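You operate a simulated robot arm through the tools that you are given. There is no shell and no other tool. Be economical: measure what you need, move in short steps, check, and stop when the job is done.

The job below is to be done with a simulated two-armed robot. You get a single attempt, and the scene is never put back.

## Task
Change the oil: drain the old oil into the cup, then pump fresh oil into the green band.
Fine: cup on the mark under the spout, drain till it stops running, cup back; shut the fill valve and the breather once the level stands in the band.

Only the result counts: the job must be done as asked and must still hold three seconds after the hand-in. Knocking over, shifting, dropping, spilling or breaking anything else fails it.

## Robot
Two 7-joint arms with fingered hands on one trunk, on a base that drives. Base frame: it is fixed to the floor where the robot stands at the start and does not move with it; the origin is under the middle of the robot, x ahead of it, y to its left, z up; the surface under the hand at the start is at about z = 0.86. Units: m, degrees, N and s.
The left shoulder is at the start at [0.036, 0.187, 1.308], the right one opposite. With the tool pointing down near the work surface each hand reaches from about 0.1 to 0.72 m from the robot's upright axis, wherever it stands, measured 20 degrees to its own side. Places, roughly: breather valve wing [0.5, 0.1, 1.1]; mark under the drain spout [0.3, 0.1, 0.9]; oil drain button [0.3, 0.2, 0.9]; oil fill valve wing [0.5, 0, 0.9]; oil pump plunger [0.3, -0.1, 1]; oil sight tube [0.4, 0.2, 1]. Payload 3.6 kg a hand.
Tool frame (each hand has its own): the origin (TCP) lies between the finger pads and is the grasp point; the fingertips stand 0.026 m ahead of it; z points along the fingers, y is the line along which they close. Largest opening 0.088 m; the body of the gripper starts 0.03 m behind the TCP. The gripper is a hand of 3 fingers: y runs from the thumb to the fingers, the wrist lies at [-0.017, -0.098, -0.164] in the tool frame, and closing takes about 1.5 s.
Orientation is that of the tool frame in the base frame, as a unit quaternion [w, x, y, z]. With the fingers straight down and the wrist toward the robot, the tool's x, y and z point along [0, 1, 0], [1, 0, 0] and [0, 0, -1] of the base frame.

## Interface
- The arms move only by the tool step_arm. It takes "left_targets", "right_targets" or both (then of equal length, played together; a hand with none holds still); each is a list of rows, each a list of 6 numbers: the shift along the base's x, y, z in units of 20 mm (1.0 is 20 mm), then the turn, a rotation vector about the base's x, y, z in units of 8 degrees (1.0 is 8 degrees). In form: [[dx, dy, dz, ax, ay, az], ...]. A call has 1 to 8 rows; each row shifts and turns the commanded pose from where the row before left it. "left_hand" and "right_hand" are, for a hand that has rows, the opening, from 0 (shut) to 1 (fully open), set as the call begins (left out, the last holds). A call with a number of a shift or a turn outside -1 to 1 is refused whole. Rows are played at 5 a second. More than 0.05 m and 8.6 degrees between two rows, or a gripper value outside its range, and nothing of the call is played. Where a pose cannot be reached the arm comes as near as it can. A force on the tool above 60 N (or 10 N above the force at the start of the call, whichever is more), or a blocked arm, ends the call early, and 0.2 s more pass. Each finger travels about 0.153 m/s and halts on what it meets, pressing with about 30 N; the grip force reading is that of the motor and also rises with nothing between the fingers. The clock runs only during rows and for 0.2 s after the last one: add rows that do not move to give the fingers time. It gives the time, the measured TCP pose, the force on the tool (base axes), the opening and the grip force at its end, in the units of the frame above (readings bear some noise), with the torque about the TCP (base axes, N m) and any sound that the robot's microphone picked up, and new pictures: "views" is both (left out), scene, wrist or none (wrist: the cameras of the hands that moved).
- Cameras (640 x 400 px; columns grow to the right, rows downward): "scene" is now at [0.2298, 0.0037, 1.2117]; the picture's right is [0.01, -1.00, 0.00], its down [-0.39, -0.01, -0.92] and it looks along [0.92, 0.01, -0.39] (base axes); focal length 214 px, centre (320, 200). "left" rides on the left gripper at [-0.056, -0.08, -0.102] in its tool frame; the picture's right is [-0.73, -0.32, 0.60], its down [0.62, -0.67, 0.41] and it looks along [0.27, 0.68, 0.69] (tool axes); focal length 247 px, centre (320, 200). "right" rides on the right gripper at [0.056, -0.08, -0.102] in its tool frame; the picture's right is [-0.73, 0.32, -0.60], its down [-0.62, -0.67, 0.41] and it looks along [-0.27, 0.68, 0.69] (tool axes); focal length 247 px, centre (320, 200). There is no depth. A picture from a camera that has moved, and an enlarged one, comes with that camera's place and axes in the base frame and with its lens. The place of the scene camera against the robot may be out by one fixed shift of up to 0.018 m in any direction.
- slide_trunk(by): slides the trunk up (or, below 0, down) by that many m; the arms and the scene camera ride with it, the base frame stays. It gives what a move gives, with no picture.
- steer(legs): drives the robot by 1 to 6 legs, each [ahead, left, turn to the left] in m, m and degrees, along the robot's own axes; the way and the turn of a leg run together, so that a leg with both is an arc; at most 1.5 m and 180 degrees a leg. The arms and the cameras ride along, it lands a little off, and it stops where it bumps. It gives what a move gives, and a new picture of the scene camera.
- move_fingers(fingers, thumb_bend, thumb_turn, hand): sets how far each is bent, from 0 (flat) to 1 (curled in); at 0.3 the hand is open as for a grip, at 0.7 the pads meet at the TCP. One left out holds its place. A second passes; each finger stops where it meets its share of the squeeze, and holds until it gets a number again. A gripper value or a shape takes the hand back. It gives what a move gives, with no picture; readings hold the bend of each and the force on the fingers (four entries, about 0 where the hand has none), thumb and palm. thumb_turn goes from beside the hand (0) to across from the fingers (1), as for a grip.
- hand_shape(shape, hand): the hand has 3 fingers and takes this shape, open, in about a second: jaw (thumb against the fingers, like two jaws); tri (thumb and two fingers); tip (a fingertip pinch); poke (one finger out to press); point (the index stretched); flat (the hand flat); cup (the hand cupped); fist (a fist). The gripper value then closes the fingers along that shape, each until it touches; the sizes above hold for jaw. It gives what a move gives, with no picture.
- turn_head(pan, tilt): turns the head with the scene camera to pan (to the left, within 60 degrees either way) and tilt (down, from -29 to 69), counted from straight ahead of the robot. It gives what a move gives, and a new picture of the scene camera.
- close_up(camera, box): a new picture of the part [left, top, right, bottom] of that camera's present view, enlarged. The clock stands still meanwhile.
- close_job(): hands the job in; it is judged then, once.

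Work in short steps. Places have to be worked out from the pictures, the camera data and where the tool is seen: move nearer, look again, correct. Check each grasp and each placing, and mend what went wrong. You have 120 turns and 260 pictures in all, those below and enlarged ones among them. Open the grippers and draw the arms clear of the work before you hand the job in, unless the task says otherwise; then end with one line.

The tools are called after ">>>" as name(argument=value, ...) on one line, values as JSON. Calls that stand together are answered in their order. step_arm: Moves the arms, as the interface text tells. Its arguments: {"type":"object","properties":{"left_targets":{"type":"array","items":{"type":"array","items":{"type":"number"}}},"left_hand":{"type":"number"},"right_targets":{"type":"array","items":{"type":"array","items":{"type":"number"}}},"right_hand":{"type":"number"},"views":{"type":"string","enum":["both","scene","wrist","none"]}},"required":[]} The other tools are called the same way: slide_trunk (by) slides the trunk up or down; hand_shape (shape, hand) gives the hand a shape; move_fingers (fingers, thumb_bend, thumb_turn, hand) moves the fingers one by one; steer (legs) drives the base; turn_head (pan, tilt) turns the head that bears the scene camera; close_up (camera, box) takes an enlarged picture of a part of a camera's view; close_job () hands the job in.

At the start:

```text
time_s: 0.0
left_position: [0.4173, 0.2231, 1.3788]
left_tool_rot: [0.0, 0.707, 0.708, 0.001]
left_force: [-0.1, 0.2, -0.4]
left_moment: [0.0, 0.03, -0.02]
left_finger_gap: 0.0878
left_gripper_force: 0.0
left_shape: jaw
left_bend: [0.3, 0.3, 0.98]
left_finger forces: [0.1, 0.1, 0.1, 0.0, 0.0, 0.0]
right_position: [0.5012, -0.1697, 1.3922]
right_tool_rot: [0.0, 0.707, 0.707, 0.0]
right_force: [-0.4, 0.4, 0.3]
right_moment: [0.03, 0.02, 0.04]
right_finger_gap: 0.0876
right_gripper_force: 0.0
right_shape: jaw
right_bend: [0.3, 0.3, 0.98]
right_finger forces: [0.0, 0.1, 0.0, 0.1, 0.0, 0.1]
trunk travel left (down, up): [-0.45, 0.307]
robot x, y, heading: [-0.0004, 0.0011, -0.2]
head pan, tilt: [0.8, 22.9]
```

scene: 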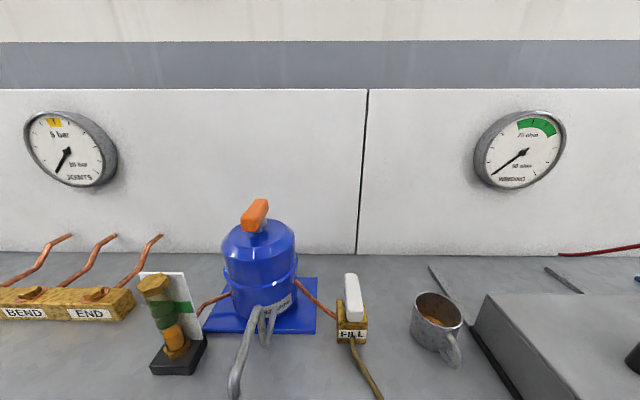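
right: 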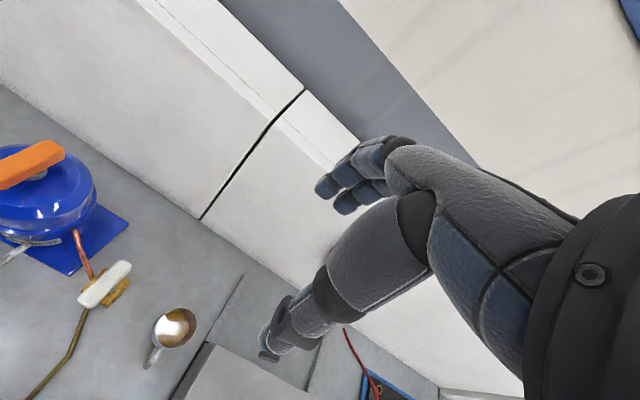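
left: 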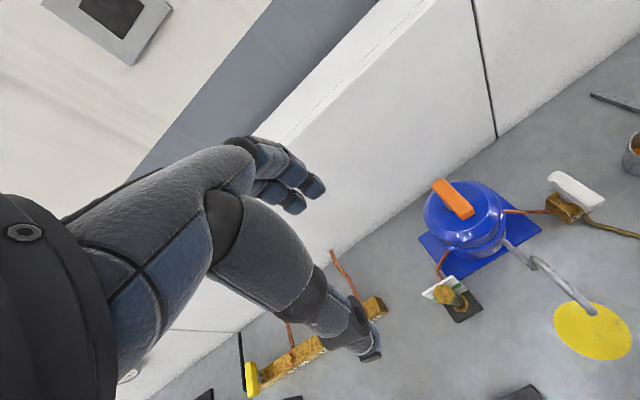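

I'll look down and to each side first, to find all the parts.

>>> turn_head(pan=0, tilt=60)

>>> turn_head(pan=-35, tilt=45)

>>> turn_head(pan=35, tilt=45)

```text
time_s: 1.0
left_position: [0.4167, 0.2227, 1.3804]
left_tool_rot: [-0.001, 0.707, 0.707, 0.0]
left_force: [0.5, 0.1, 0.0]
left_moment: [-0.01, -0.03, -0.02]
left_finger_gap: 0.0877
left_gripper_force: 0.0
left_shape: jaw
left_bend: [0.3, 0.3, 0.98]
left_finger forces: [0.1, 0.0, 0.0, 0.0, 0.0, 0.0]
right_position: [0.5, -0.1691, 1.3943]
right_tool_rot: [0.0, 0.707, 0.707, 0.0]
right_force: [0.7, 0.2, 0.3]
right_moment: [-0.01, -0.01, 0.0]
right_finger_gap: 0.0878
right_gripper_force: 0.1
right_shape: jaw
right_bend: [0.3, 0.3, 0.98]
right_finger forces: [0.1, 0.0, 0.0, 0.0, 0.1, 0.1]
trunk travel left (down, up): [-0.45, 0.307]
robot x, y, heading: [-0.0027, -0.0016, 0.3]
head pan, tilt: [0.0, 60.0]
camera scene: at [0.2039, 0.0024, 1.1582], right [0.0, -1.0, 0.0], down [-0.87, 0.0, -0.5], along [0.5, 0.0, -0.87], focal length 214 px, centre (320, 200)
```

scene: 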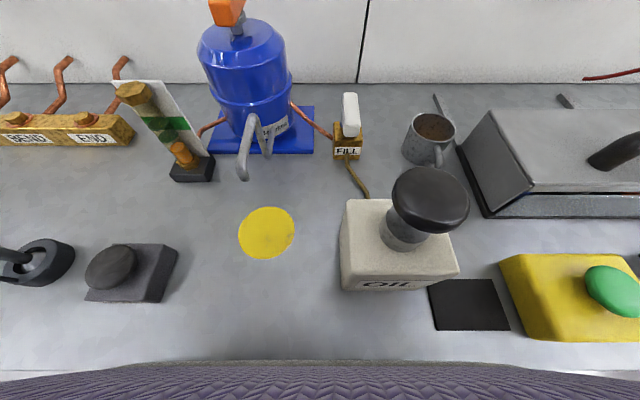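

```text
time_s: 2.0
left_position: [0.4174, 0.2222, 1.3797]
left_tool_rot: [0.001, 0.707, 0.707, 0.0]
left_force: [-0.3, 1.4, 0.1]
left_moment: [0.01, 0.04, 0.0]
left_finger_gap: 0.0877
left_gripper_force: 0.1
left_shape: jaw
left_bend: [0.3, 0.3, 0.98]
left_finger forces: [0.1, 0.0, 0.0, 0.1, 0.0, 0.1]
right_position: [0.5006, -0.1693, 1.3929]
right_tool_rot: [-0.001, 0.707, 0.707, 0.001]
right_force: [-0.2, 0.1, -0.4]
right_moment: [-0.02, -0.01, 0.01]
right_finger_gap: 0.0874
right_gripper_force: 0.0
right_shape: jaw
right_bend: [0.3, 0.3, 0.98]
right_finger forces: [0.0, 0.0, 0.0, 0.0, 0.0, 0.0]
trunk travel left (down, up): [-0.45, 0.307]
robot x, y, heading: [0.0021, 0.0029, 0.3]
head pan, tilt: [-35.0, 45.0]
camera scene: at [0.2038, -0.0441, 1.1776], right [-0.57, -0.82, 0.0], down [-0.58, 0.41, -0.71], along [0.58, -0.41, -0.71], focal length 214 px, centre (320, 200)
```

scene: 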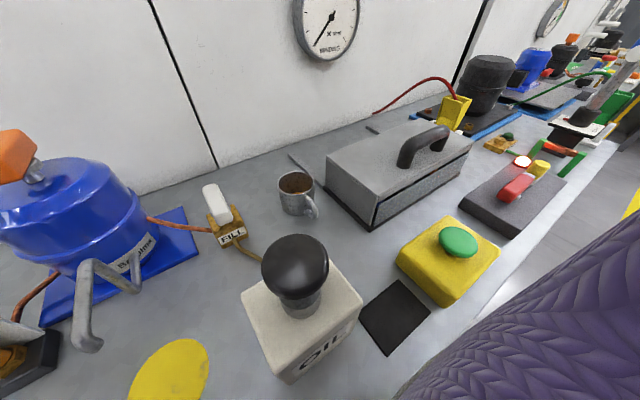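

```text
time_s: 3.5
left_position: [0.4158, 0.2219, 1.3796]
left_tool_rot: [0.0, 0.707, 0.707, -0.001]
left_force: [0.6, 0.0, 0.6]
left_moment: [-0.02, 0.02, 0.01]
left_finger_gap: 0.0876
left_gripper_force: 0.1
left_shape: jaw
left_bend: [0.3, 0.3, 0.98]
left_finger forces: [0.0, 0.0, 0.1, 0.0, 0.0, 0.0]
right_position: [0.5014, -0.1701, 1.393]
right_tool_rot: [0.0, 0.707, 0.707, 0.0]
right_force: [0.0, 0.1, -0.1]
right_moment: [0.0, 0.0, -0.01]
right_finger_gap: 0.0879
right_gripper_force: 0.1
right_shape: jaw
right_bend: [0.3, 0.3, 0.98]
right_finger forces: [0.0, 0.0, 0.0, 0.0, 0.0, 0.0]
trunk travel left (down, up): [-0.45, 0.307]
robot x, y, heading: [0.0026, -0.0023, -0.0]
head pan, tilt: [35.0, 45.0]
camera scene: at [0.2038, 0.049, 1.1776], right [0.57, -0.82, 0.0], down [-0.58, -0.41, -0.71], along [0.58, 0.41, -0.71], focal length 214 px, centre (320, 200)
```

scene: 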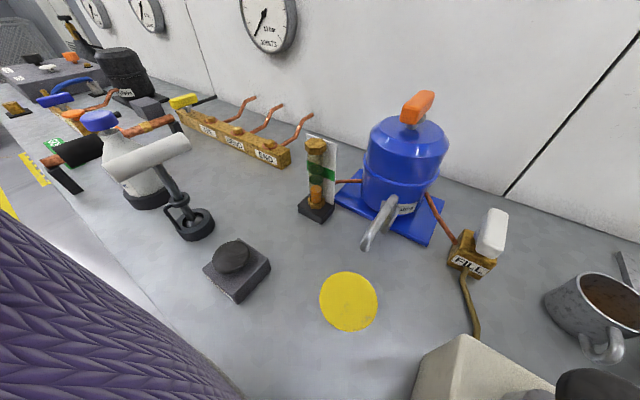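

The parts are found: orange wing for the breather, white wing for fill, the OIL plunger, the dark drain button and the yellow mark. I'll tilt back and take close-ups for valve states, the tube level and the cup.

>>> turn_head(pan=0, tilt=42)

>>> close_up(camera="scene", box=[120, 60, 380, 222])

>>> close_up(camera="scene", box=[320, 120, 520, 245])

```text
time_s: 4.5
left_position: [0.4176, 0.2223, 1.3806]
left_tool_rot: [0.0, 0.707, 0.707, 0.0]
left_force: [0.1, 1.0, -0.3]
left_moment: [-0.01, 0.03, -0.01]
left_finger_gap: 0.0876
left_gripper_force: 0.0
left_shape: jaw
left_bend: [0.3, 0.3, 0.98]
left_finger forces: [0.0, 0.0, 0.1, 0.0, 0.0, 0.0]
right_position: [0.5003, -0.1697, 1.3928]
right_tool_rot: [0.0, 0.707, 0.707, 0.0]
right_force: [0.0, 0.4, 0.3]
right_moment: [-0.04, 0.02, 0.02]
right_finger_gap: 0.0878
right_gripper_force: 0.1
right_shape: jaw
right_bend: [0.3, 0.3, 0.98]
right_finger forces: [0.1, 0.0, 0.0, 0.1, 0.0, 0.1]
trunk travel left (down, up): [-0.45, 0.307]
robot x, y, heading: [-0.001, -0.0009, 0.1]
head pan, tilt: [0.0, 42.0]
camera scene: at [0.2208, 0.0025, 1.182], right [0.0, -1.0, 0.0], down [-0.67, 0.0, -0.74], along [0.74, 0.0, -0.67], focal length 214 px, centre (320, 200)
```

scene: 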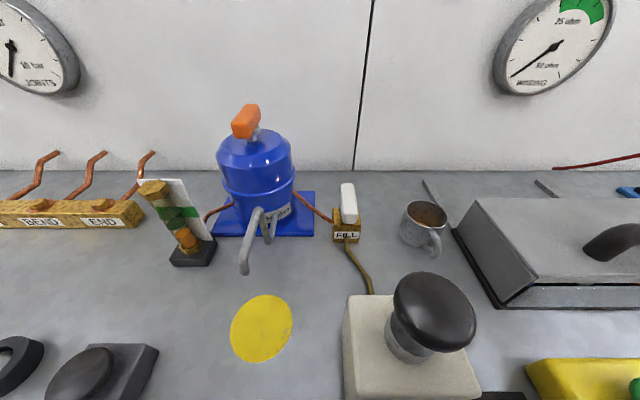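

```text
2.46 times, centred on (250, 141) of scene
camera zoom: at [0.2208, 0.0025, 1.182], right [0.0, -1.0, 0.0], down [-0.67, 0.0, -0.74], along [0.74, 0.0, -0.67], focal length 528 px, centre (492, 345)
```

zoom: 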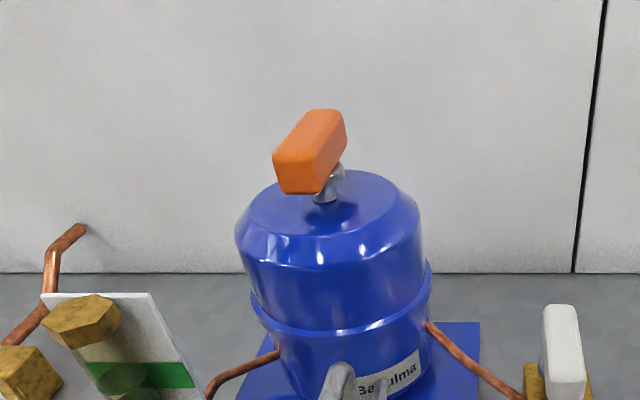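

```text
3.20 times, centred on (420, 182) of scene
camera zoom: at [0.2208, 0.0025, 1.182], right [0.0, -1.0, 0.0], down [-0.67, 0.0, -0.74], along [0.74, 0.0, -0.67], focal length 686 px, centre (0, 256)
```

zoom: 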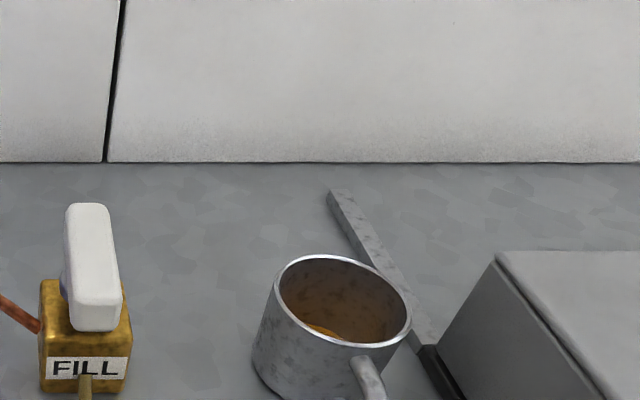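

Now the sight tube, the spout and the button in detail.

>>> close_up(camera="scene", box=[120, 165, 300, 278])

>>> close_up(camera="scene", box=[180, 180, 380, 305])

>>> close_up(camera="left", box=[400, 160, 640, 310])

```text
3.54 times, centred on (210, 222) of scene
camera zoom: at [0.2208, 0.0025, 1.182], right [0.0, -1.0, 0.0], down [-0.67, 0.0, -0.74], along [0.74, 0.0, -0.67], focal length 759 px, centre (709, 124)
```

zoom: 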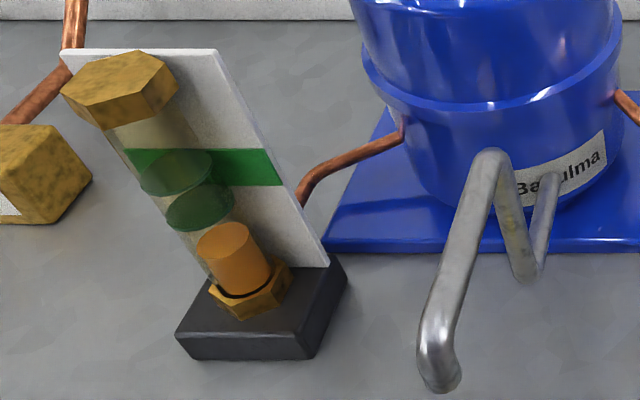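

```text
3.20 times, centred on (280, 242) of scene
camera zoom: at [0.2208, 0.0025, 1.182], right [0.0, -1.0, 0.0], down [-0.67, 0.0, -0.74], along [0.74, 0.0, -0.67], focal length 686 px, centre (448, 64)
```

zoom: 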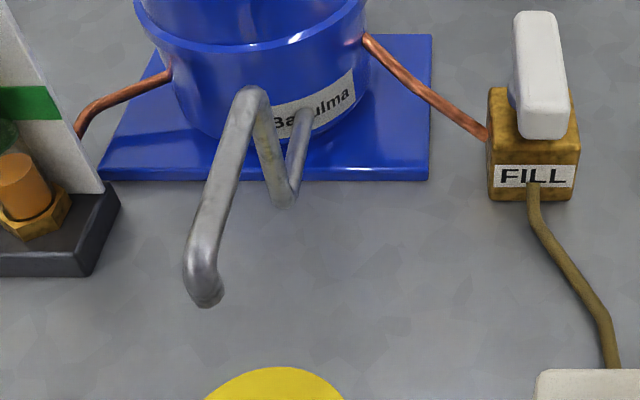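

```text
2.67 times, centred on (520, 235) of left
camera zoom: at [0.3357, 0.1664, 1.4823], right [-0.32, -0.73, -0.6], down [-0.67, 0.62, -0.41], along [0.68, 0.27, -0.69], focal length 659 px, centre (-213, 107)
```

zoom: 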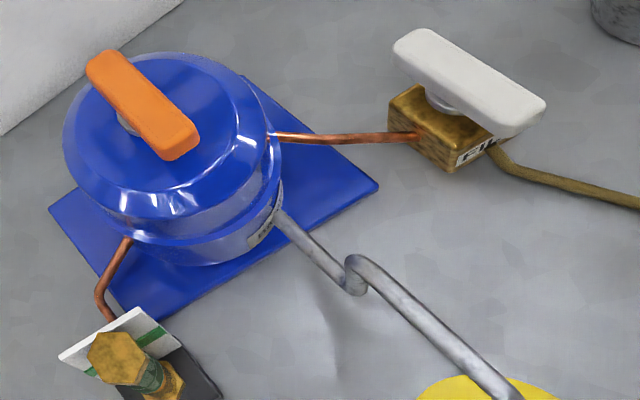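

The cup's handle faces the robot and the spout hangs low over the mark. So I'll pinch the cup by its handle with the right hand from the front, which keeps the palm clear of the spout. First I'll turn the right hand so its jaws close along y, and come down above the cup.

>>> step_arm(right_targets=[[-0.6, -0.1, -0.5, 0, 0, 1], [-0.6, -0.1, -0.5, 0, 0, 1], [-0.6, -0.1, -0.5, 0, 0, 1], [-0.6, -0.1, -0.5, 0, 0, 1], [-0.6, -0.1, -0.5, 0, 0, 1], [-0.6, -0.1, -0.5, 0, 0, 1], [-0.6, -0.1, -0.5, 0, 0, 1], [-0.6, -0.1, -0.5, 0, 0, 1]], views="wrist")

>>> step_arm(right_targets=[[0, 0, -1, 0, 0, 1], [0, 0, -1, 0, 0, 1], [0, 0, -1, 0, 0, 1], [0, 0, -1, 0, 0, 0.25], [0, 0, -1, 0, -1, 0], [0, 0, 0, 0, -1, 0], [0, 0, 0, 0, -1, 0], [0, 0, 0, 0, -0.75, 0]])

```text
time_s: 6.3
left_position: [0.4183, 0.2219, 1.3795]
left_tool_rot: [0.0, 0.707, 0.707, 0.0]
left_force: [-0.1, 0.7, 0.1]
left_moment: [-0.01, -0.03, -0.01]
left_finger_gap: 0.0878
left_gripper_force: 0.0
left_shape: jaw
left_bend: [0.3, 0.3, 0.98]
left_finger forces: [0.0, 0.1, 0.0, 0.0, 0.0, 0.0]
right_position: [0.4005, -0.1925, 1.3212]
right_tool_rot: [0.005, 0.27, 0.963, -0.009]
right_force: [-0.5, -0.2, -0.1]
right_moment: [0.02, -0.01, 0.04]
right_finger_gap: 0.0879
right_gripper_force: 0.1
right_shape: jaw
right_bend: [0.3, 0.3, 0.98]
right_finger forces: [0.0, 0.0, 0.0, 0.0, 0.0, 0.1]
right hand out of reach, approached as far as the arm can: row 8
trunk travel left (down, up): [-0.45, 0.307]
robot x, y, heading: [0.0006, 0.001, 0.0]
head pan, tilt: [0.0, 42.0]
camera right: at [0.3103, -0.2296, 1.4231], right [0.79, -0.1, 0.61], down [0.19, -0.9, -0.39], along [0.58, 0.42, -0.69], focal length 247 px, centre (320, 200)
```

right: 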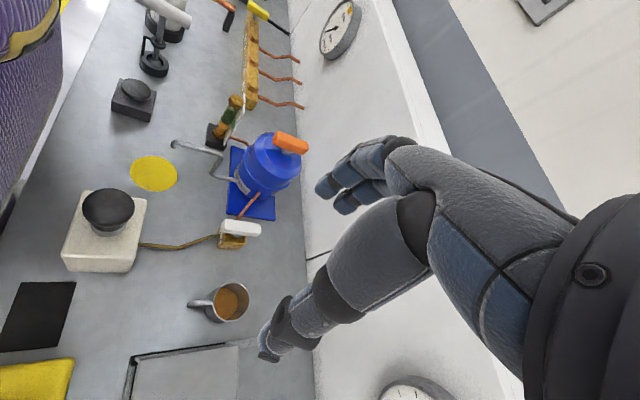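

```text
time_s: 8.1
left_position: [0.4162, 0.2217, 1.3796]
left_tool_rot: [-0.001, 0.707, 0.707, 0.001]
left_force: [0.6, 0.9, -0.2]
left_moment: [0.02, -0.01, -0.01]
left_finger_gap: 0.0879
left_gripper_force: 0.0
left_shape: jaw
left_bend: [0.3, 0.3, 0.98]
left_finger forces: [0.0, 0.0, 0.1, 0.0, 0.0, 0.1]
right_position: [0.371, -0.2106, 1.2893]
right_tool_rot: [0.149, 0.279, 0.948, 0.035]
right_force: [0.0, 0.7, -0.2]
right_moment: [0.01, 0.03, 0.0]
right_finger_gap: 0.0879
right_gripper_force: 0.0
right_shape: jaw
right_bend: [0.3, 0.3, 0.98]
right_finger forces: [0.0, 0.0, 0.0, 0.0, 0.0, 0.0]
right hand out of reach, approached as far as the arm can: row 1, 2, 3, 4, 5, 6, 7
trunk travel left (down, up): [-0.45, 0.307]
robot x, y, heading: [0.0029, 0.0026, 0.0]
head pan, tilt: [0.0, 42.0]
camera scene: at [0.221, 0.0025, 1.1819], right [0.0, -1.0, 0.0], down [-0.67, 0.0, -0.74], along [0.74, 0.0, -0.67], focal length 214 px, centre (320, 200)
camera right: at [0.2545, -0.2457, 1.3594], right [0.57, -0.12, 0.81], down [0.28, -0.9, -0.33], along [0.77, 0.41, -0.48], focal length 247 px, centre (320, 200)
```

scene: 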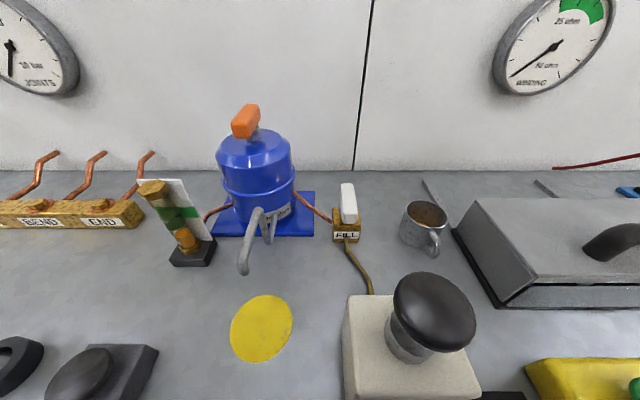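
right: 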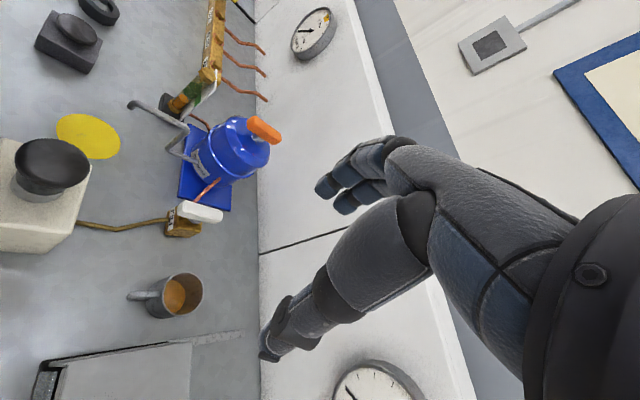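

The arm couldn't follow all of that. I'll hold still to see where it settles.

>>> step_arm(right_targets=[[0, 0, -1, 0, 0, 0], [0, 0, -1, 0, 0, 0], [0, 0, 0, 0, 0, 0]], views="none")

```text
time_s: 8.9
left_position: [0.4156, 0.2208, 1.38]
left_tool_rot: [0.0, 0.707, 0.707, 0.0]
left_force: [-1.0, -0.6, 0.2]
left_moment: [0.01, -0.01, -0.01]
left_finger_gap: 0.0882
left_gripper_force: 0.2
left_shape: jaw
left_bend: [0.3, 0.3, 0.98]
left_finger forces: [0.0, 0.0, 0.0, 0.1, 0.1, 0.1]
right_position: [0.3717, -0.2104, 1.25]
right_tool_rot: [0.149, 0.279, 0.948, 0.036]
right_force: [0.0, -0.4, 0.0]
right_moment: [0.0, 0.03, -0.01]
right_finger_gap: 0.0877
right_gripper_force: 0.1
right_shape: jaw
right_bend: [0.3, 0.3, 0.98]
right_finger forces: [0.1, 0.0, 0.0, 0.0, 0.1, 0.0]
trunk travel left (down, up): [-0.45, 0.307]
robot x, y, heading: [-0.0024, -0.0015, -0.0]
head pan, tilt: [0.0, 42.0]
```

It holds at about 58° yaw, and the limit may depend on height. I'll go lower and closer, then add the rest of the yaw.

>>> step_arm(right_targets=[[0, 0, -1, 0, 0, 0], [0, 0, -1, 0, 0, 0], [0, 0, -1, 0, 0, 0], [0, 0, -1, 0, 0, 0], [0, 0, -1, 0, 0, 0], [0, 0, 0, 0, 0, 1], [0, 0, 0, 0, 0, 1], [0, 0, 0, 0, 0, 1]], views="wrist")

```text
time_s: 10.7
left_position: [0.4186, 0.2241, 1.3779]
left_tool_rot: [0.0, 0.707, 0.707, -0.001]
left_force: [0.0, 0.1, -1.3]
left_moment: [-0.03, 0.05, 0.0]
left_finger_gap: 0.0874
left_gripper_force: 0.2
left_shape: jaw
left_bend: [0.3, 0.3, 0.98]
left_finger forces: [0.0, 0.0, 0.1, 0.0, 0.1, 0.0]
right_position: [0.3566, -0.1311, 1.1467]
right_tool_rot: [0.13, 0.099, 0.982, 0.095]
right_force: [0.0, -4.4, -2.1]
right_moment: [0.3, 0.02, 0.05]
right_finger_gap: 0.0879
right_gripper_force: 0.1
right_shape: jaw
right_bend: [0.3, 0.3, 0.98]
right_finger forces: [0.0, 0.0, 0.0, 0.0, 0.0, 0.1]
right hand out of reach, approached as far as the arm can: row 6, 7, 8
trunk travel left (down, up): [-0.45, 0.307]
robot x, y, heading: [-0.0004, -0.0008, -0.1]
head pan, tilt: [0.0, 42.0]
camera right: at [0.2607, -0.2133, 1.2131], right [0.58, 0.05, 0.81], down [0.59, -0.71, -0.39], along [0.56, 0.7, -0.44], focal length 247 px, centre (320, 200)
```

right: 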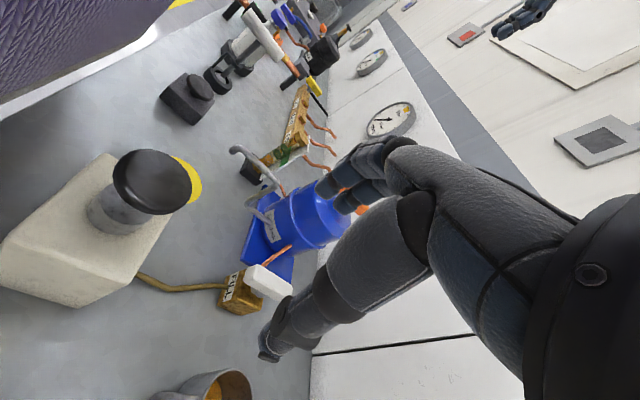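

The elbow is folded too tightly near the shoulder. Raising the trunk by 0.2 m should give the arm more freedom.

>>> slide_trunk(by=0.2)

>>> step_arm(right_targets=[[0.6, -1, -0.9, 0, 0, 0], [0.6, -1, -0.9, 0, 0, 0], [0.6, -1, -0.9, 0, 0, 0], [0.6, -0.4, -0.9, 0, 0, 0], [0.6, 0, -0.9, 0, 0, 0], [0, 0, -0.9, 0, 0, 0], [0, 0, -0.9, 0, 0, 0], [0, 0, -0.9, 0, 0, 0]])

```text
time_s: 12.8
left_position: [0.4174, 0.2222, 1.581]
left_tool_rot: [0.0, 0.707, 0.707, 0.001]
left_force: [-0.6, 0.2, -1.0]
left_moment: [-0.03, -0.01, 0.01]
left_finger_gap: 0.0876
left_gripper_force: 0.0
left_shape: jaw
left_bend: [0.3, 0.3, 0.98]
left_finger forces: [0.1, 0.0, 0.0, 0.0, 0.0, 0.0]
right_position: [0.3571, -0.145, 1.3422]
right_tool_rot: [0.134, 0.099, 0.983, 0.079]
right_force: [-0.3, 0.2, -0.6]
right_moment: [0.0, 0.02, -0.02]
right_finger_gap: 0.0879
right_gripper_force: 0.0
right_shape: jaw
right_bend: [0.3, 0.3, 0.98]
right_finger forces: [0.0, 0.0, 0.1, 0.0, 0.1, 0.0]
trunk travel left (down, up): [-0.65, 0.107]
robot x, y, heading: [-0.0048, 0.0025, -0.1]
head pan, tilt: [0.0, 42.0]
```

```text
time_s: 14.6
left_position: [0.4166, 0.2217, 1.5803]
left_tool_rot: [0.0, 0.707, 0.707, 0.0]
left_force: [0.0, -0.8, -0.8]
left_moment: [0.05, -0.02, -0.04]
left_finger_gap: 0.0876
left_gripper_force: 0.0
left_shape: jaw
left_bend: [0.3, 0.3, 0.98]
left_finger forces: [0.0, 0.1, 0.0, 0.0, 0.0, 0.0]
right_position: [0.398, -0.1703, 1.1835]
right_tool_rot: [0.134, 0.1, 0.983, 0.079]
right_force: [0.9, -0.4, -0.4]
right_moment: [0.0, 0.0, 0.0]
right_finger_gap: 0.0876
right_gripper_force: 0.1
right_shape: jaw
right_bend: [0.3, 0.3, 0.98]
right_finger forces: [0.0, 0.1, 0.0, 0.1, 0.0, 0.0]
right hand out of reach, approached as far as the arm can: row 1, 2, 3, 4
trunk travel left (down, up): [-0.65, 0.107]
robot x, y, heading: [0.0009, -0.0015, 0.2]
head pan, tilt: [0.0, 42.0]
camera scene: at [0.213, 0.0023, 1.3869], right [0.0, -1.0, 0.0], down [-0.67, 0.0, -0.74], along [0.74, 0.0, -0.67], focal length 214 px, centre (320, 200)
camera right: at [0.3033, -0.2495, 1.2534], right [0.58, 0.07, 0.81], down [0.59, -0.73, -0.36], along [0.56, 0.68, -0.46], focal length 247 px, centre (320, 200)
```

scene: 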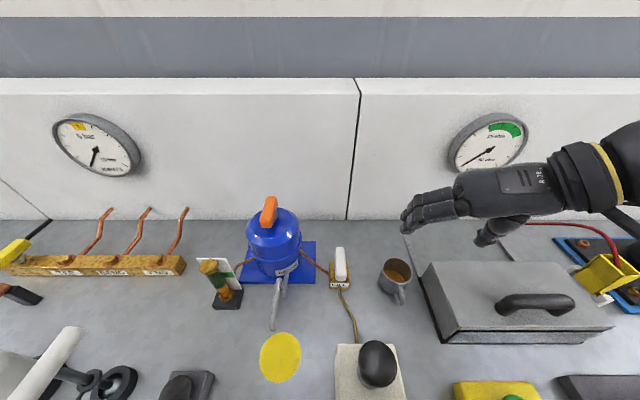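
right: 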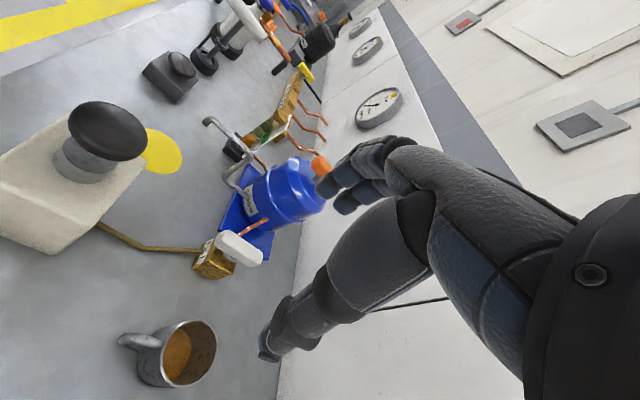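

The reach is better now. The cup centre is about (0.478, -0.194), with the handle pointing to -x and its tip near (0.412, -0.196). I'll half close the hand and come down above the handle while levelling the orientation.

>>> step_arm(right_targets=[[0, -0.4, -1, -0.75, 0, 0.5], [0, -0.4, -1, -0.75, 0, 0.5], [0, -0.4, -1, 0, -0.5, 0.5], [0, 0, -1, 0, -0.5, 0], [0, 0, -1, 0, 0, 0], [0, 0, -1, 0, 0, 0], [0, 0, -1, 0, 0, 0]], right_hand=0.5)

```text
time_s: 16.2
left_position: [0.4176, 0.2215, 1.5801]
left_tool_rot: [0.0, 0.707, 0.707, 0.0]
left_force: [0.5, -0.8, 1.0]
left_moment: [0.04, 0.0, -0.03]
left_finger_gap: 0.0877
left_gripper_force: 0.1
left_shape: jaw
left_bend: [0.3, 0.3, 0.98]
left_finger forces: [0.0, 0.1, 0.0, 0.0, 0.0, 0.0]
right_position: [0.3975, -0.1939, 1.0463]
right_tool_rot: [0.208, -0.018, 0.978, -0.01]
right_force: [0.5, -0.4, -0.1]
right_moment: [0.02, 0.03, -0.04]
right_finger_gap: 0.0445
right_gripper_force: 0.1
right_shape: jaw
right_bend: [0.43, 0.67, 1.0]
right_finger forces: [0.1, 0.1, 0.0, 0.0, 0.0, 0.0]
trunk travel left (down, up): [-0.65, 0.107]
robot x, y, heading: [-0.0018, 0.0022, -0.1]
head pan, tilt: [0.0, 42.0]
camera scene: at [0.2128, 0.0025, 1.3869], right [0.0, -1.0, 0.0], down [-0.67, 0.0, -0.74], along [0.74, 0.0, -0.67], focal length 214 px, centre (320, 200)
camera right: at [0.3061, -0.275, 1.1174], right [0.42, 0.35, 0.84], down [0.76, -0.64, -0.11], along [0.5, 0.68, -0.54], focal length 247 px, centre (320, 200)
```

scene: 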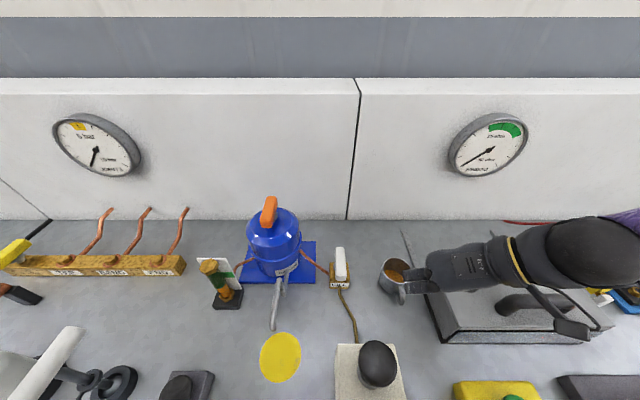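
right: 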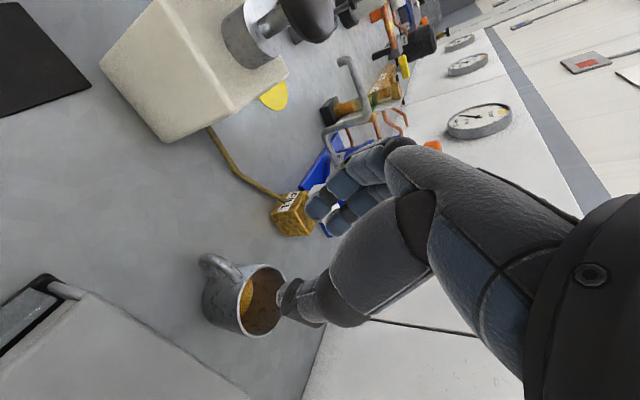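

The orientation is good: jaws along y, tilted 24°. Both views put the handle's outer end near (0.420, -0.193, 0.90). I'll come down to just above it.

>>> step_arm(right_targets=[[0.2, 0, -1, 0, 0, 0], [0.2, 0, -1, 0, 0, 0], [0.3, 0, -1, 0, 0, 0], [0.3, 0, -1, 0, 0, 0]], right_hand=0.45)

>>> close_up(camera="scene", box=[340, 210, 600, 372])

```text
time_s: 17.2
left_position: [0.4166, 0.2221, 1.581]
left_tool_rot: [0.001, 0.707, 0.707, 0.0]
left_force: [-0.3, 0.0, 0.2]
left_moment: [0.02, 0.02, -0.01]
left_finger_gap: 0.0873
left_gripper_force: 0.0
left_shape: jaw
left_bend: [0.3, 0.3, 0.98]
left_finger forces: [0.1, 0.1, 0.0, 0.1, 0.1, 0.0]
right_position: [0.4173, -0.1953, 0.9658]
right_tool_rot: [0.206, -0.017, 0.978, -0.01]
right_force: [-0.6, 0.3, 0.2]
right_moment: [0.03, 0.02, 0.03]
right_finger_gap: 0.0401
right_gripper_force: 0.1
right_shape: jaw
right_bend: [0.45, 0.69, 1.0]
right_finger forces: [0.1, 0.0, 0.0, 0.0, 0.1, 0.1]
trunk travel left (down, up): [-0.65, 0.107]
robot x, y, heading: [0.0001, -0.0016, -0.0]
head pan, tilt: [0.0, 42.0]
camera scene: at [0.213, 0.0026, 1.3869], right [0.0, -1.0, 0.0], down [-0.67, 0.0, -0.74], along [0.74, 0.0, -0.67], focal length 214 px, centre (320, 200)
camera right: at [0.3265, -0.2751, 1.0384], right [0.42, 0.35, 0.84], down [0.76, -0.65, -0.11], along [0.5, 0.68, -0.54], focal length 247 px, centre (320, 200)
```

scene: 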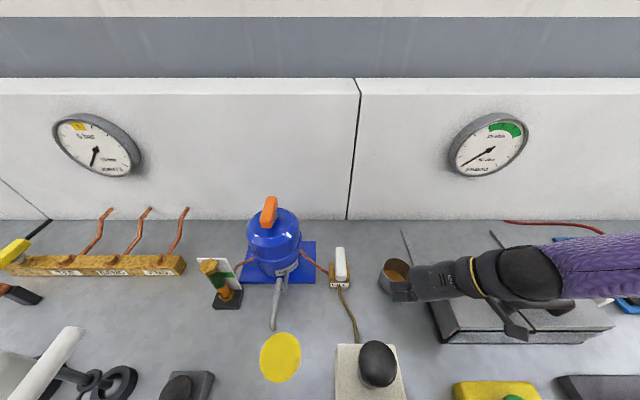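
right: 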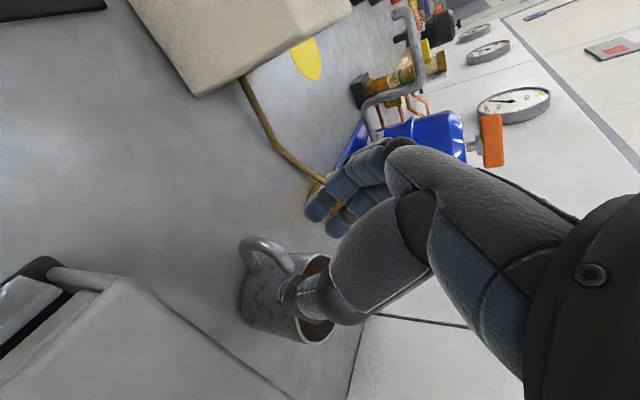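

```text
2.46 times, centred on (470, 291) of scene
camera zoom: at [0.213, 0.0026, 1.3869], right [0.0, -1.0, 0.0], down [-0.67, 0.0, -0.74], along [0.74, 0.0, -0.67], focal length 528 px, centre (-49, -24)
```

zoom: 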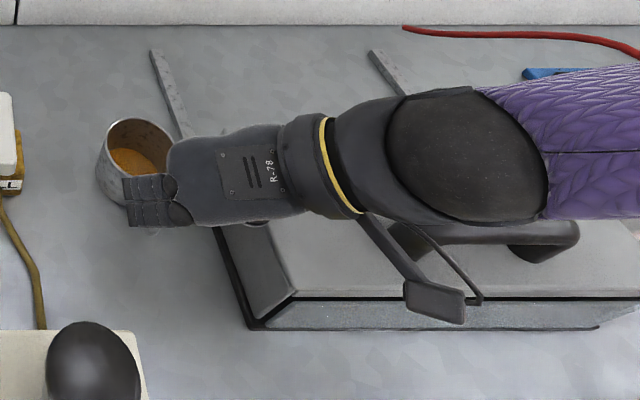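

The thumb and fingers straddle the handle in y. I'll descend the last 6.5 cm in small steps, with a slight move forward.

>>> step_arm(right_targets=[[0.2, 0.1, -0.8, 0, 0, 0], [0.2, 0, -0.8, 0, 0, 0], [0, 0, -0.8, 0, 0, 0], [0, 0, -0.7, 0, 0, 0]])

>>> close_up(camera="right", box=[200, 160, 400, 360])

```text
time_s: 18.2
left_position: [0.4161, 0.2223, 1.5794]
left_tool_rot: [0.0, 0.707, 0.707, 0.0]
left_force: [0.0, -0.3, -0.4]
left_moment: [0.02, -0.02, 0.01]
left_finger_gap: 0.0876
left_gripper_force: 0.0
left_shape: jaw
left_bend: [0.3, 0.3, 0.98]
left_finger forces: [0.0, 0.0, 0.0, 0.0, 0.0, 0.0]
right_position: [0.4236, -0.1922, 0.9043]
right_tool_rot: [0.207, -0.018, 0.978, -0.009]
right_force: [0.1, 0.4, 0.7]
right_moment: [0.04, 0.03, 0.01]
right_finger_gap: 0.0402
right_gripper_force: 0.0
right_shape: jaw
right_bend: [0.45, 0.69, 1.0]
right_finger forces: [0.0, 0.1, 0.0, 0.1, 0.0, 0.1]
trunk travel left (down, up): [-0.65, 0.107]
robot x, y, heading: [-0.0044, -0.0016, 0.1]
head pan, tilt: [0.0, 42.0]
camera scene: at [0.2128, 0.0027, 1.3869], right [0.0, -1.0, 0.0], down [-0.67, 0.0, -0.74], along [0.74, 0.0, -0.67], focal length 214 px, centre (320, 200)
camera right: at [0.3342, -0.2732, 0.9765], right [0.42, 0.35, 0.84], down [0.76, -0.65, -0.11], along [0.5, 0.68, -0.54], focal length 247 px, centre (320, 200)
```

scene: 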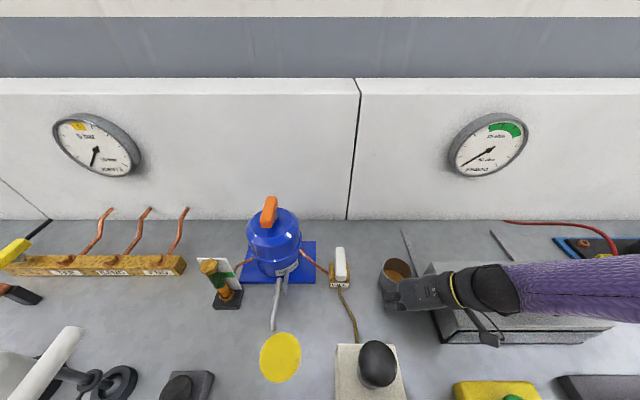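
right: 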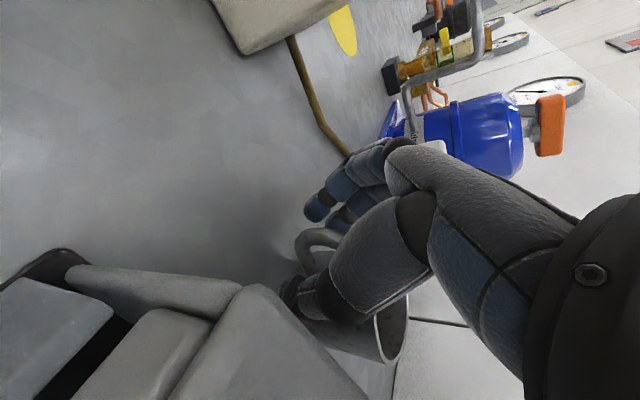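

```text
2.00 times, centred on (300, 260) of right
camera zoom: at [0.3342, -0.2732, 0.9765], right [0.42, 0.35, 0.84], down [0.76, -0.65, -0.11], along [0.5, 0.68, -0.54], focal length 494 px, centre (360, 80)
```

zoom: 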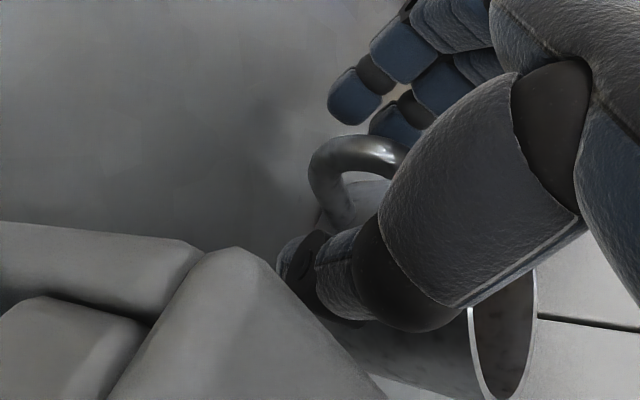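

The handle sits between thumb and fingers. Closing on it.

>>> step_arm(right_targets=[[0, 0, 0, 0, 0, 0], [0, 0, 0, 0, 0, 0], [0, 0, 0, 0, 0, 0], [0, 0, 0, 0, 0, 0], [0, 0, 0, 0, 0, 0], [0, 0, 0, 0, 0, 0], [0, 0, 0, 0, 0, 0], [0, 0, 0, 0, 0, 0]], right_hand=0, views="wrist")

>>> close_up(camera="right", box=[200, 160, 440, 380])

```text
time_s: 20.0
left_position: [0.417, 0.2213, 1.5809]
left_tool_rot: [0.0, 0.707, 0.707, 0.0]
left_force: [1.1, -0.2, 0.5]
left_moment: [-0.02, 0.0, 0.01]
left_finger_gap: 0.0877
left_gripper_force: 0.1
left_shape: jaw
left_bend: [0.3, 0.3, 0.98]
left_finger forces: [0.0, 0.0, 0.0, 0.0, 0.1, 0.1]
right_position: [0.4246, -0.1932, 0.9041]
right_tool_rot: [0.207, -0.017, 0.978, -0.01]
right_force: [-0.1, 1.8, 1.8]
right_moment: [0.12, -0.02, 0.05]
right_finger_gap: 0.0
right_gripper_force: 29.5
right_shape: jaw
right_bend: [0.7, 0.72, 1.0]
right_finger forces: [14.5, 0.9, 0.0, 0.1, 24.8, 0.0]
trunk travel left (down, up): [-0.65, 0.107]
robot x, y, heading: [0.0001, -0.001, -0.2]
head pan, tilt: [0.0, 42.0]
camera right: at [0.3338, -0.2732, 0.9767], right [0.42, 0.35, 0.84], down [0.76, -0.65, -0.11], along [0.5, 0.68, -0.54], focal length 247 px, centre (320, 200)
```

right: 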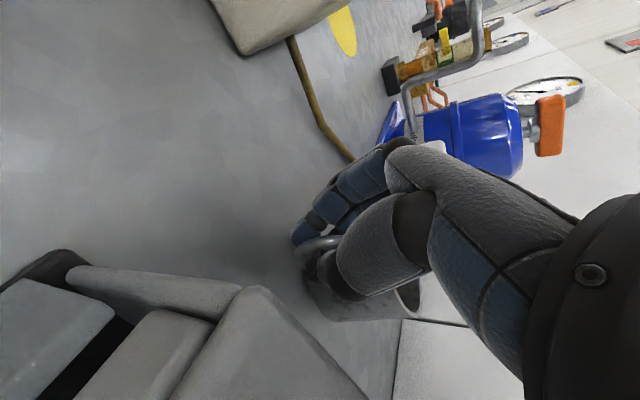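

```text
1.82 times, centred on (320, 270) of right
camera zoom: at [0.3338, -0.2732, 0.9767], right [0.42, 0.35, 0.84], down [0.76, -0.65, -0.11], along [0.5, 0.68, -0.54], focal length 449 px, centre (320, 73)
```

zoom: 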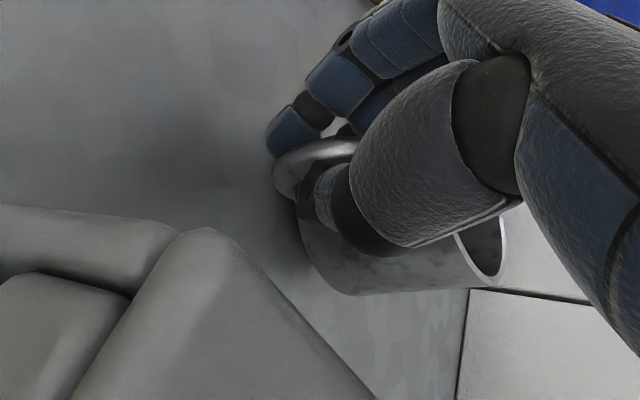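

The handle is gripped (thumb 25 N, index 14 N). I'll lift about 1 cm and check whether the cup follows level.

>>> step_arm(right_targets=[[0, 0, 0.3, 0, 0, 0], [0, 0, 0.3, 0, 0, 0], [0, 0, 0, 0, 0, 0]])

>>> close_up(camera="scene", box=[340, 230, 460, 305])

```text
time_s: 20.8
left_position: [0.4164, 0.2221, 1.5793]
left_tool_rot: [0.001, 0.707, 0.707, 0.0]
left_force: [-0.2, 0.2, -0.3]
left_moment: [0.03, 0.0, -0.01]
left_finger_gap: 0.0875
left_gripper_force: 0.1
left_shape: jaw
left_bend: [0.3, 0.3, 0.98]
left_finger forces: [0.0, 0.1, 0.1, 0.0, 0.0, 0.0]
right_position: [0.4254, -0.1937, 0.9165]
right_tool_rot: [0.206, -0.018, 0.978, -0.009]
right_force: [0.4, -1.0, -1.2]
right_moment: [-0.03, 0.05, 0.0]
right_finger_gap: 0.0002
right_gripper_force: 30.3
right_shape: jaw
right_bend: [0.7, 0.72, 1.0]
right_finger forces: [16.1, 3.9, 0.1, 0.0, 0.1, 0.0]
trunk travel left (down, up): [-0.65, 0.107]
robot x, y, heading: [-0.0005, 0.0014, 0.1]
head pan, tilt: [0.0, 42.0]
camera scene: at [0.2128, 0.0024, 1.3869], right [0.0, -1.0, 0.0], down [-0.67, 0.0, -0.74], along [0.74, 0.0, -0.67], focal length 214 px, centre (320, 200)
camera right: at [0.335, -0.274, 0.9886], right [0.42, 0.35, 0.84], down [0.76, -0.65, -0.11], along [0.5, 0.68, -0.54], focal length 247 px, centre (320, 200)
```

scene: 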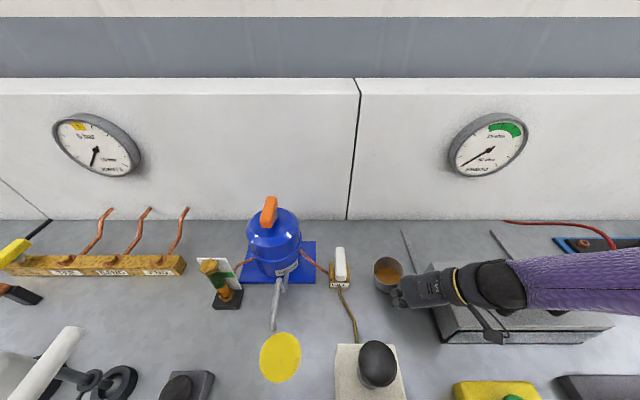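
right: 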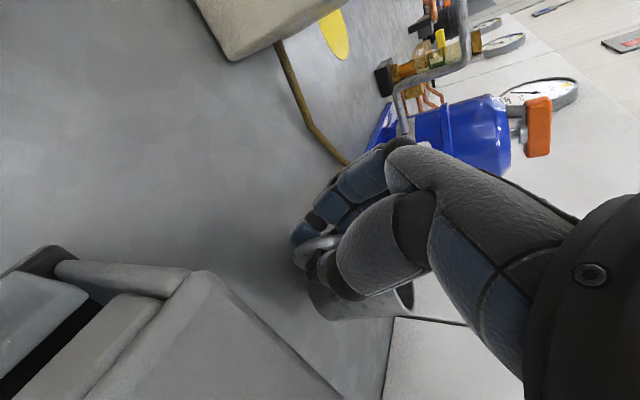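

```text
5.33 times, centred on (400, 268) of scene
camera zoom: at [0.2128, 0.0024, 1.3869], right [0.0, -1.0, 0.0], down [-0.67, 0.0, -0.74], along [0.74, 0.0, -0.67], focal length 1144 px, centre (-107, -160)
```

zoom: 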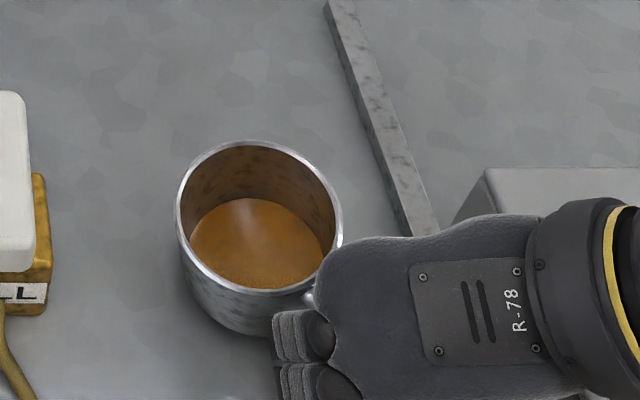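

The cup shifted about 1 cm left during closing, and I can't yet tell whether it's off the table. I'll lift 2 cm more and look again.

>>> step_arm(right_targets=[[0, 0, 0.4, 0, 0, 0], [0, 0, 0.4, 0, 0, 0], [0, 0, 0, 0, 0, 0]], views="wrist")

>>> close_up(camera="scene", box=[340, 230, 460, 305])

>>> close_up(camera="right", box=[240, 180, 440, 340])

```text
time_s: 21.6
left_position: [0.4166, 0.2226, 1.5809]
left_tool_rot: [-0.001, 0.707, 0.707, 0.0]
left_force: [0.5, 0.7, 0.5]
left_moment: [0.01, -0.01, -0.01]
left_finger_gap: 0.0873
left_gripper_force: 0.0
left_shape: jaw
left_bend: [0.3, 0.3, 0.98]
left_finger forces: [0.0, 0.1, 0.0, 0.1, 0.1, 0.0]
right_position: [0.4254, -0.1936, 0.9315]
right_tool_rot: [0.207, -0.017, 0.978, -0.01]
right_force: [0.1, -0.5, -0.9]
right_moment: [-0.01, 0.07, -0.03]
right_finger_gap: 0.0001
right_gripper_force: 29.3
right_shape: jaw
right_bend: [0.7, 0.72, 1.0]
right_finger forces: [16.1, 3.9, 0.1, 0.1, 0.1, 0.0]
trunk travel left (down, up): [-0.65, 0.107]
robot x, y, heading: [-0.0011, 0.0004, -0.1]
head pan, tilt: [0.0, 42.0]
camera right: at [0.3346, -0.274, 1.0048], right [0.42, 0.35, 0.84], down [0.76, -0.65, -0.11], along [0.5, 0.68, -0.54], focal length 247 px, centre (320, 200)
```

right: 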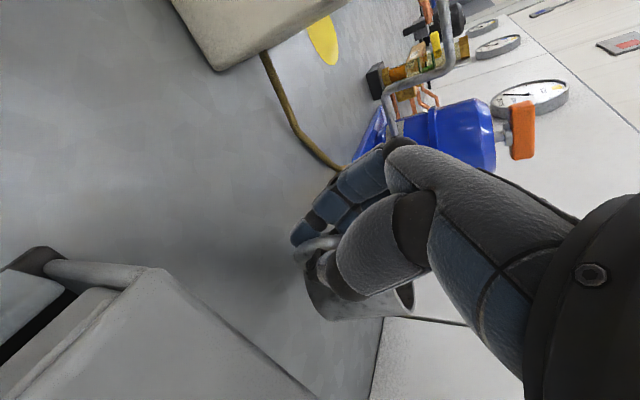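

```text
5.33 times, centred on (400, 268) of scene
camera zoom: at [0.2128, 0.0024, 1.3869], right [0.0, -1.0, 0.0], down [-0.67, 0.0, -0.74], along [0.74, 0.0, -0.67], focal length 1144 px, centre (-107, -160)
```

zoom: 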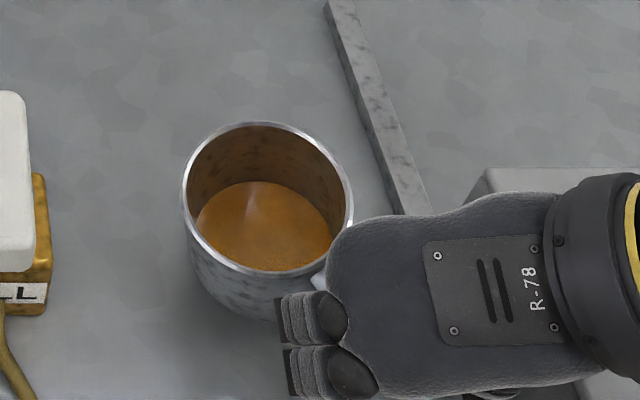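

```text
2.50 times, centred on (340, 260) of right
camera zoom: at [0.3346, -0.274, 1.0048], right [0.42, 0.35, 0.84], down [0.76, -0.65, -0.11], along [0.5, 0.68, -0.54], focal length 617 px, centre (270, 50)
```

zoom: 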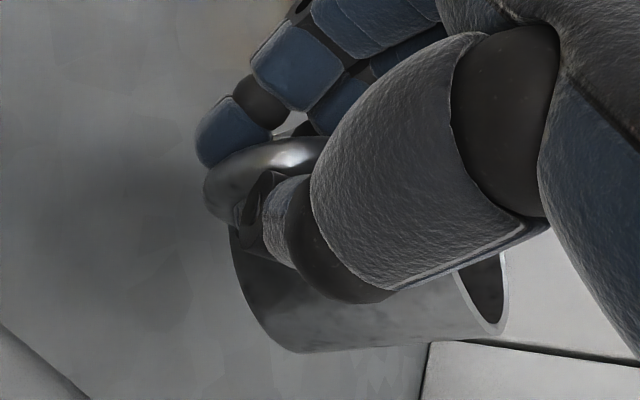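

The cup is lifted level and held. I'll raise it above the pump knob, moving slowly and turning the hand back by about 32° so the forearm clears the knob at the mark.

>>> step_arm(right_targets=[[0, 0, 0.9, 0, 0, 0], [0, 0, 0.9, 0, 0, 0], [0, 0, 0.9, 0, 0, 0], [0, 0, 0.9, 0, 0, 0], [0, 0, 0.9, 0, 0, 0], [0, 0, 0.9, 0, 0, 0], [0, 0, 0.9, 0, 0, 0], [0, 0, 0.9, 0, 0, 0]], views="none")

>>> step_arm(right_targets=[[0, 0, 0.8, 0, 0, 0], [0, 0, 0.8, 0, 0, 0], [0, 0, 0.5, 0, 0, 0], [-0.5, 0.7, 0, 0, 0, -0.6], [-0.6, 0.8, 0, 0, 0, -0.6], [-0.6, 0.8, 0, 0, 0, -0.6], [-0.6, 0.8, 0, 0, 0, -0.6], [-0.6, 0.8, 0, 0, 0, -0.6]])

```text
time_s: 23.4
left_position: [0.4168, 0.2224, 1.5811]
left_tool_rot: [0.001, 0.707, 0.707, 0.0]
left_force: [-0.3, -0.3, 0.2]
left_moment: [-0.01, 0.02, 0.0]
left_finger_gap: 0.0875
left_gripper_force: 0.0
left_shape: jaw
left_bend: [0.3, 0.3, 0.98]
left_finger forces: [0.1, 0.0, 0.1, 0.0, 0.0, 0.0]
right_position: [0.4229, -0.1923, 1.0757]
right_tool_rot: [0.206, -0.018, 0.978, -0.01]
right_force: [-0.2, 0.2, -1.0]
right_moment: [-0.06, 0.03, 0.01]
right_finger_gap: 0.0002
right_gripper_force: 29.4
right_shape: jaw
right_bend: [0.7, 0.72, 1.0]
right_finger forces: [15.6, 3.8, 0.0, 0.1, 0.1, 0.0]
trunk travel left (down, up): [-0.65, 0.107]
robot x, y, heading: [0.0019, -0.006, 0.0]
head pan, tilt: [0.0, 42.0]
```

```text
time_s: 25.2
left_position: [0.4163, 0.2226, 1.5796]
left_tool_rot: [0.0, 0.707, 0.707, 0.001]
left_force: [-0.7, 0.1, 0.2]
left_moment: [0.03, -0.02, 0.0]
left_finger_gap: 0.0876
left_gripper_force: 0.0
left_shape: jaw
left_bend: [0.3, 0.3, 0.98]
left_finger forces: [0.1, 0.0, 0.0, 0.1, 0.0, 0.0]
right_position: [0.3661, -0.1166, 1.1174]
right_tool_rot: [0.2, 0.186, 0.96, -0.053]
right_force: [0.0, 0.8, -0.9]
right_moment: [0.02, 0.08, 0.0]
right_finger_gap: 0.0001
right_gripper_force: 30.5
right_shape: jaw
right_bend: [0.7, 0.72, 1.0]
right_finger forces: [13.9, 3.9, 0.0, 0.1, 0.2, 0.1]
trunk travel left (down, up): [-0.65, 0.107]
robot x, y, heading: [0.0015, -0.0034, -0.0]
head pan, tilt: [0.0, 42.0]
camera scene: at [0.2117, 0.0023, 1.3871], right [0.0, -1.0, 0.0], down [-0.67, 0.0, -0.74], along [0.74, 0.0, -0.67], focal length 214 px, centre (320, 200)
camera right: at [0.2499, -0.1535, 1.1898], right [0.53, 0.15, 0.84], down [0.43, -0.9, -0.1], along [0.73, 0.41, -0.54], focal length 247 px, centre (320, 200)
```

scene: 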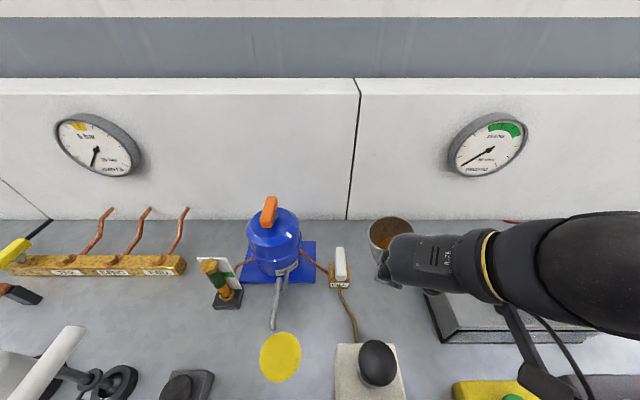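
right: 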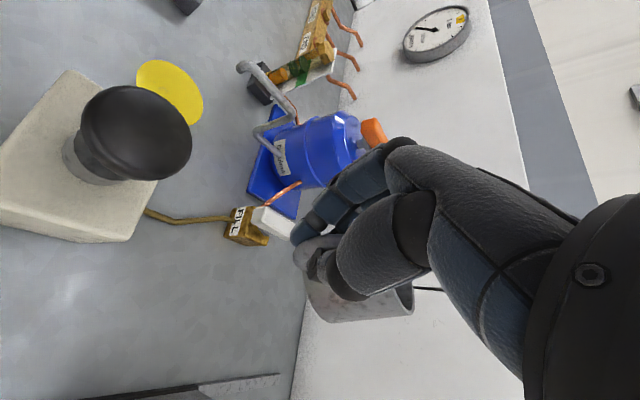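

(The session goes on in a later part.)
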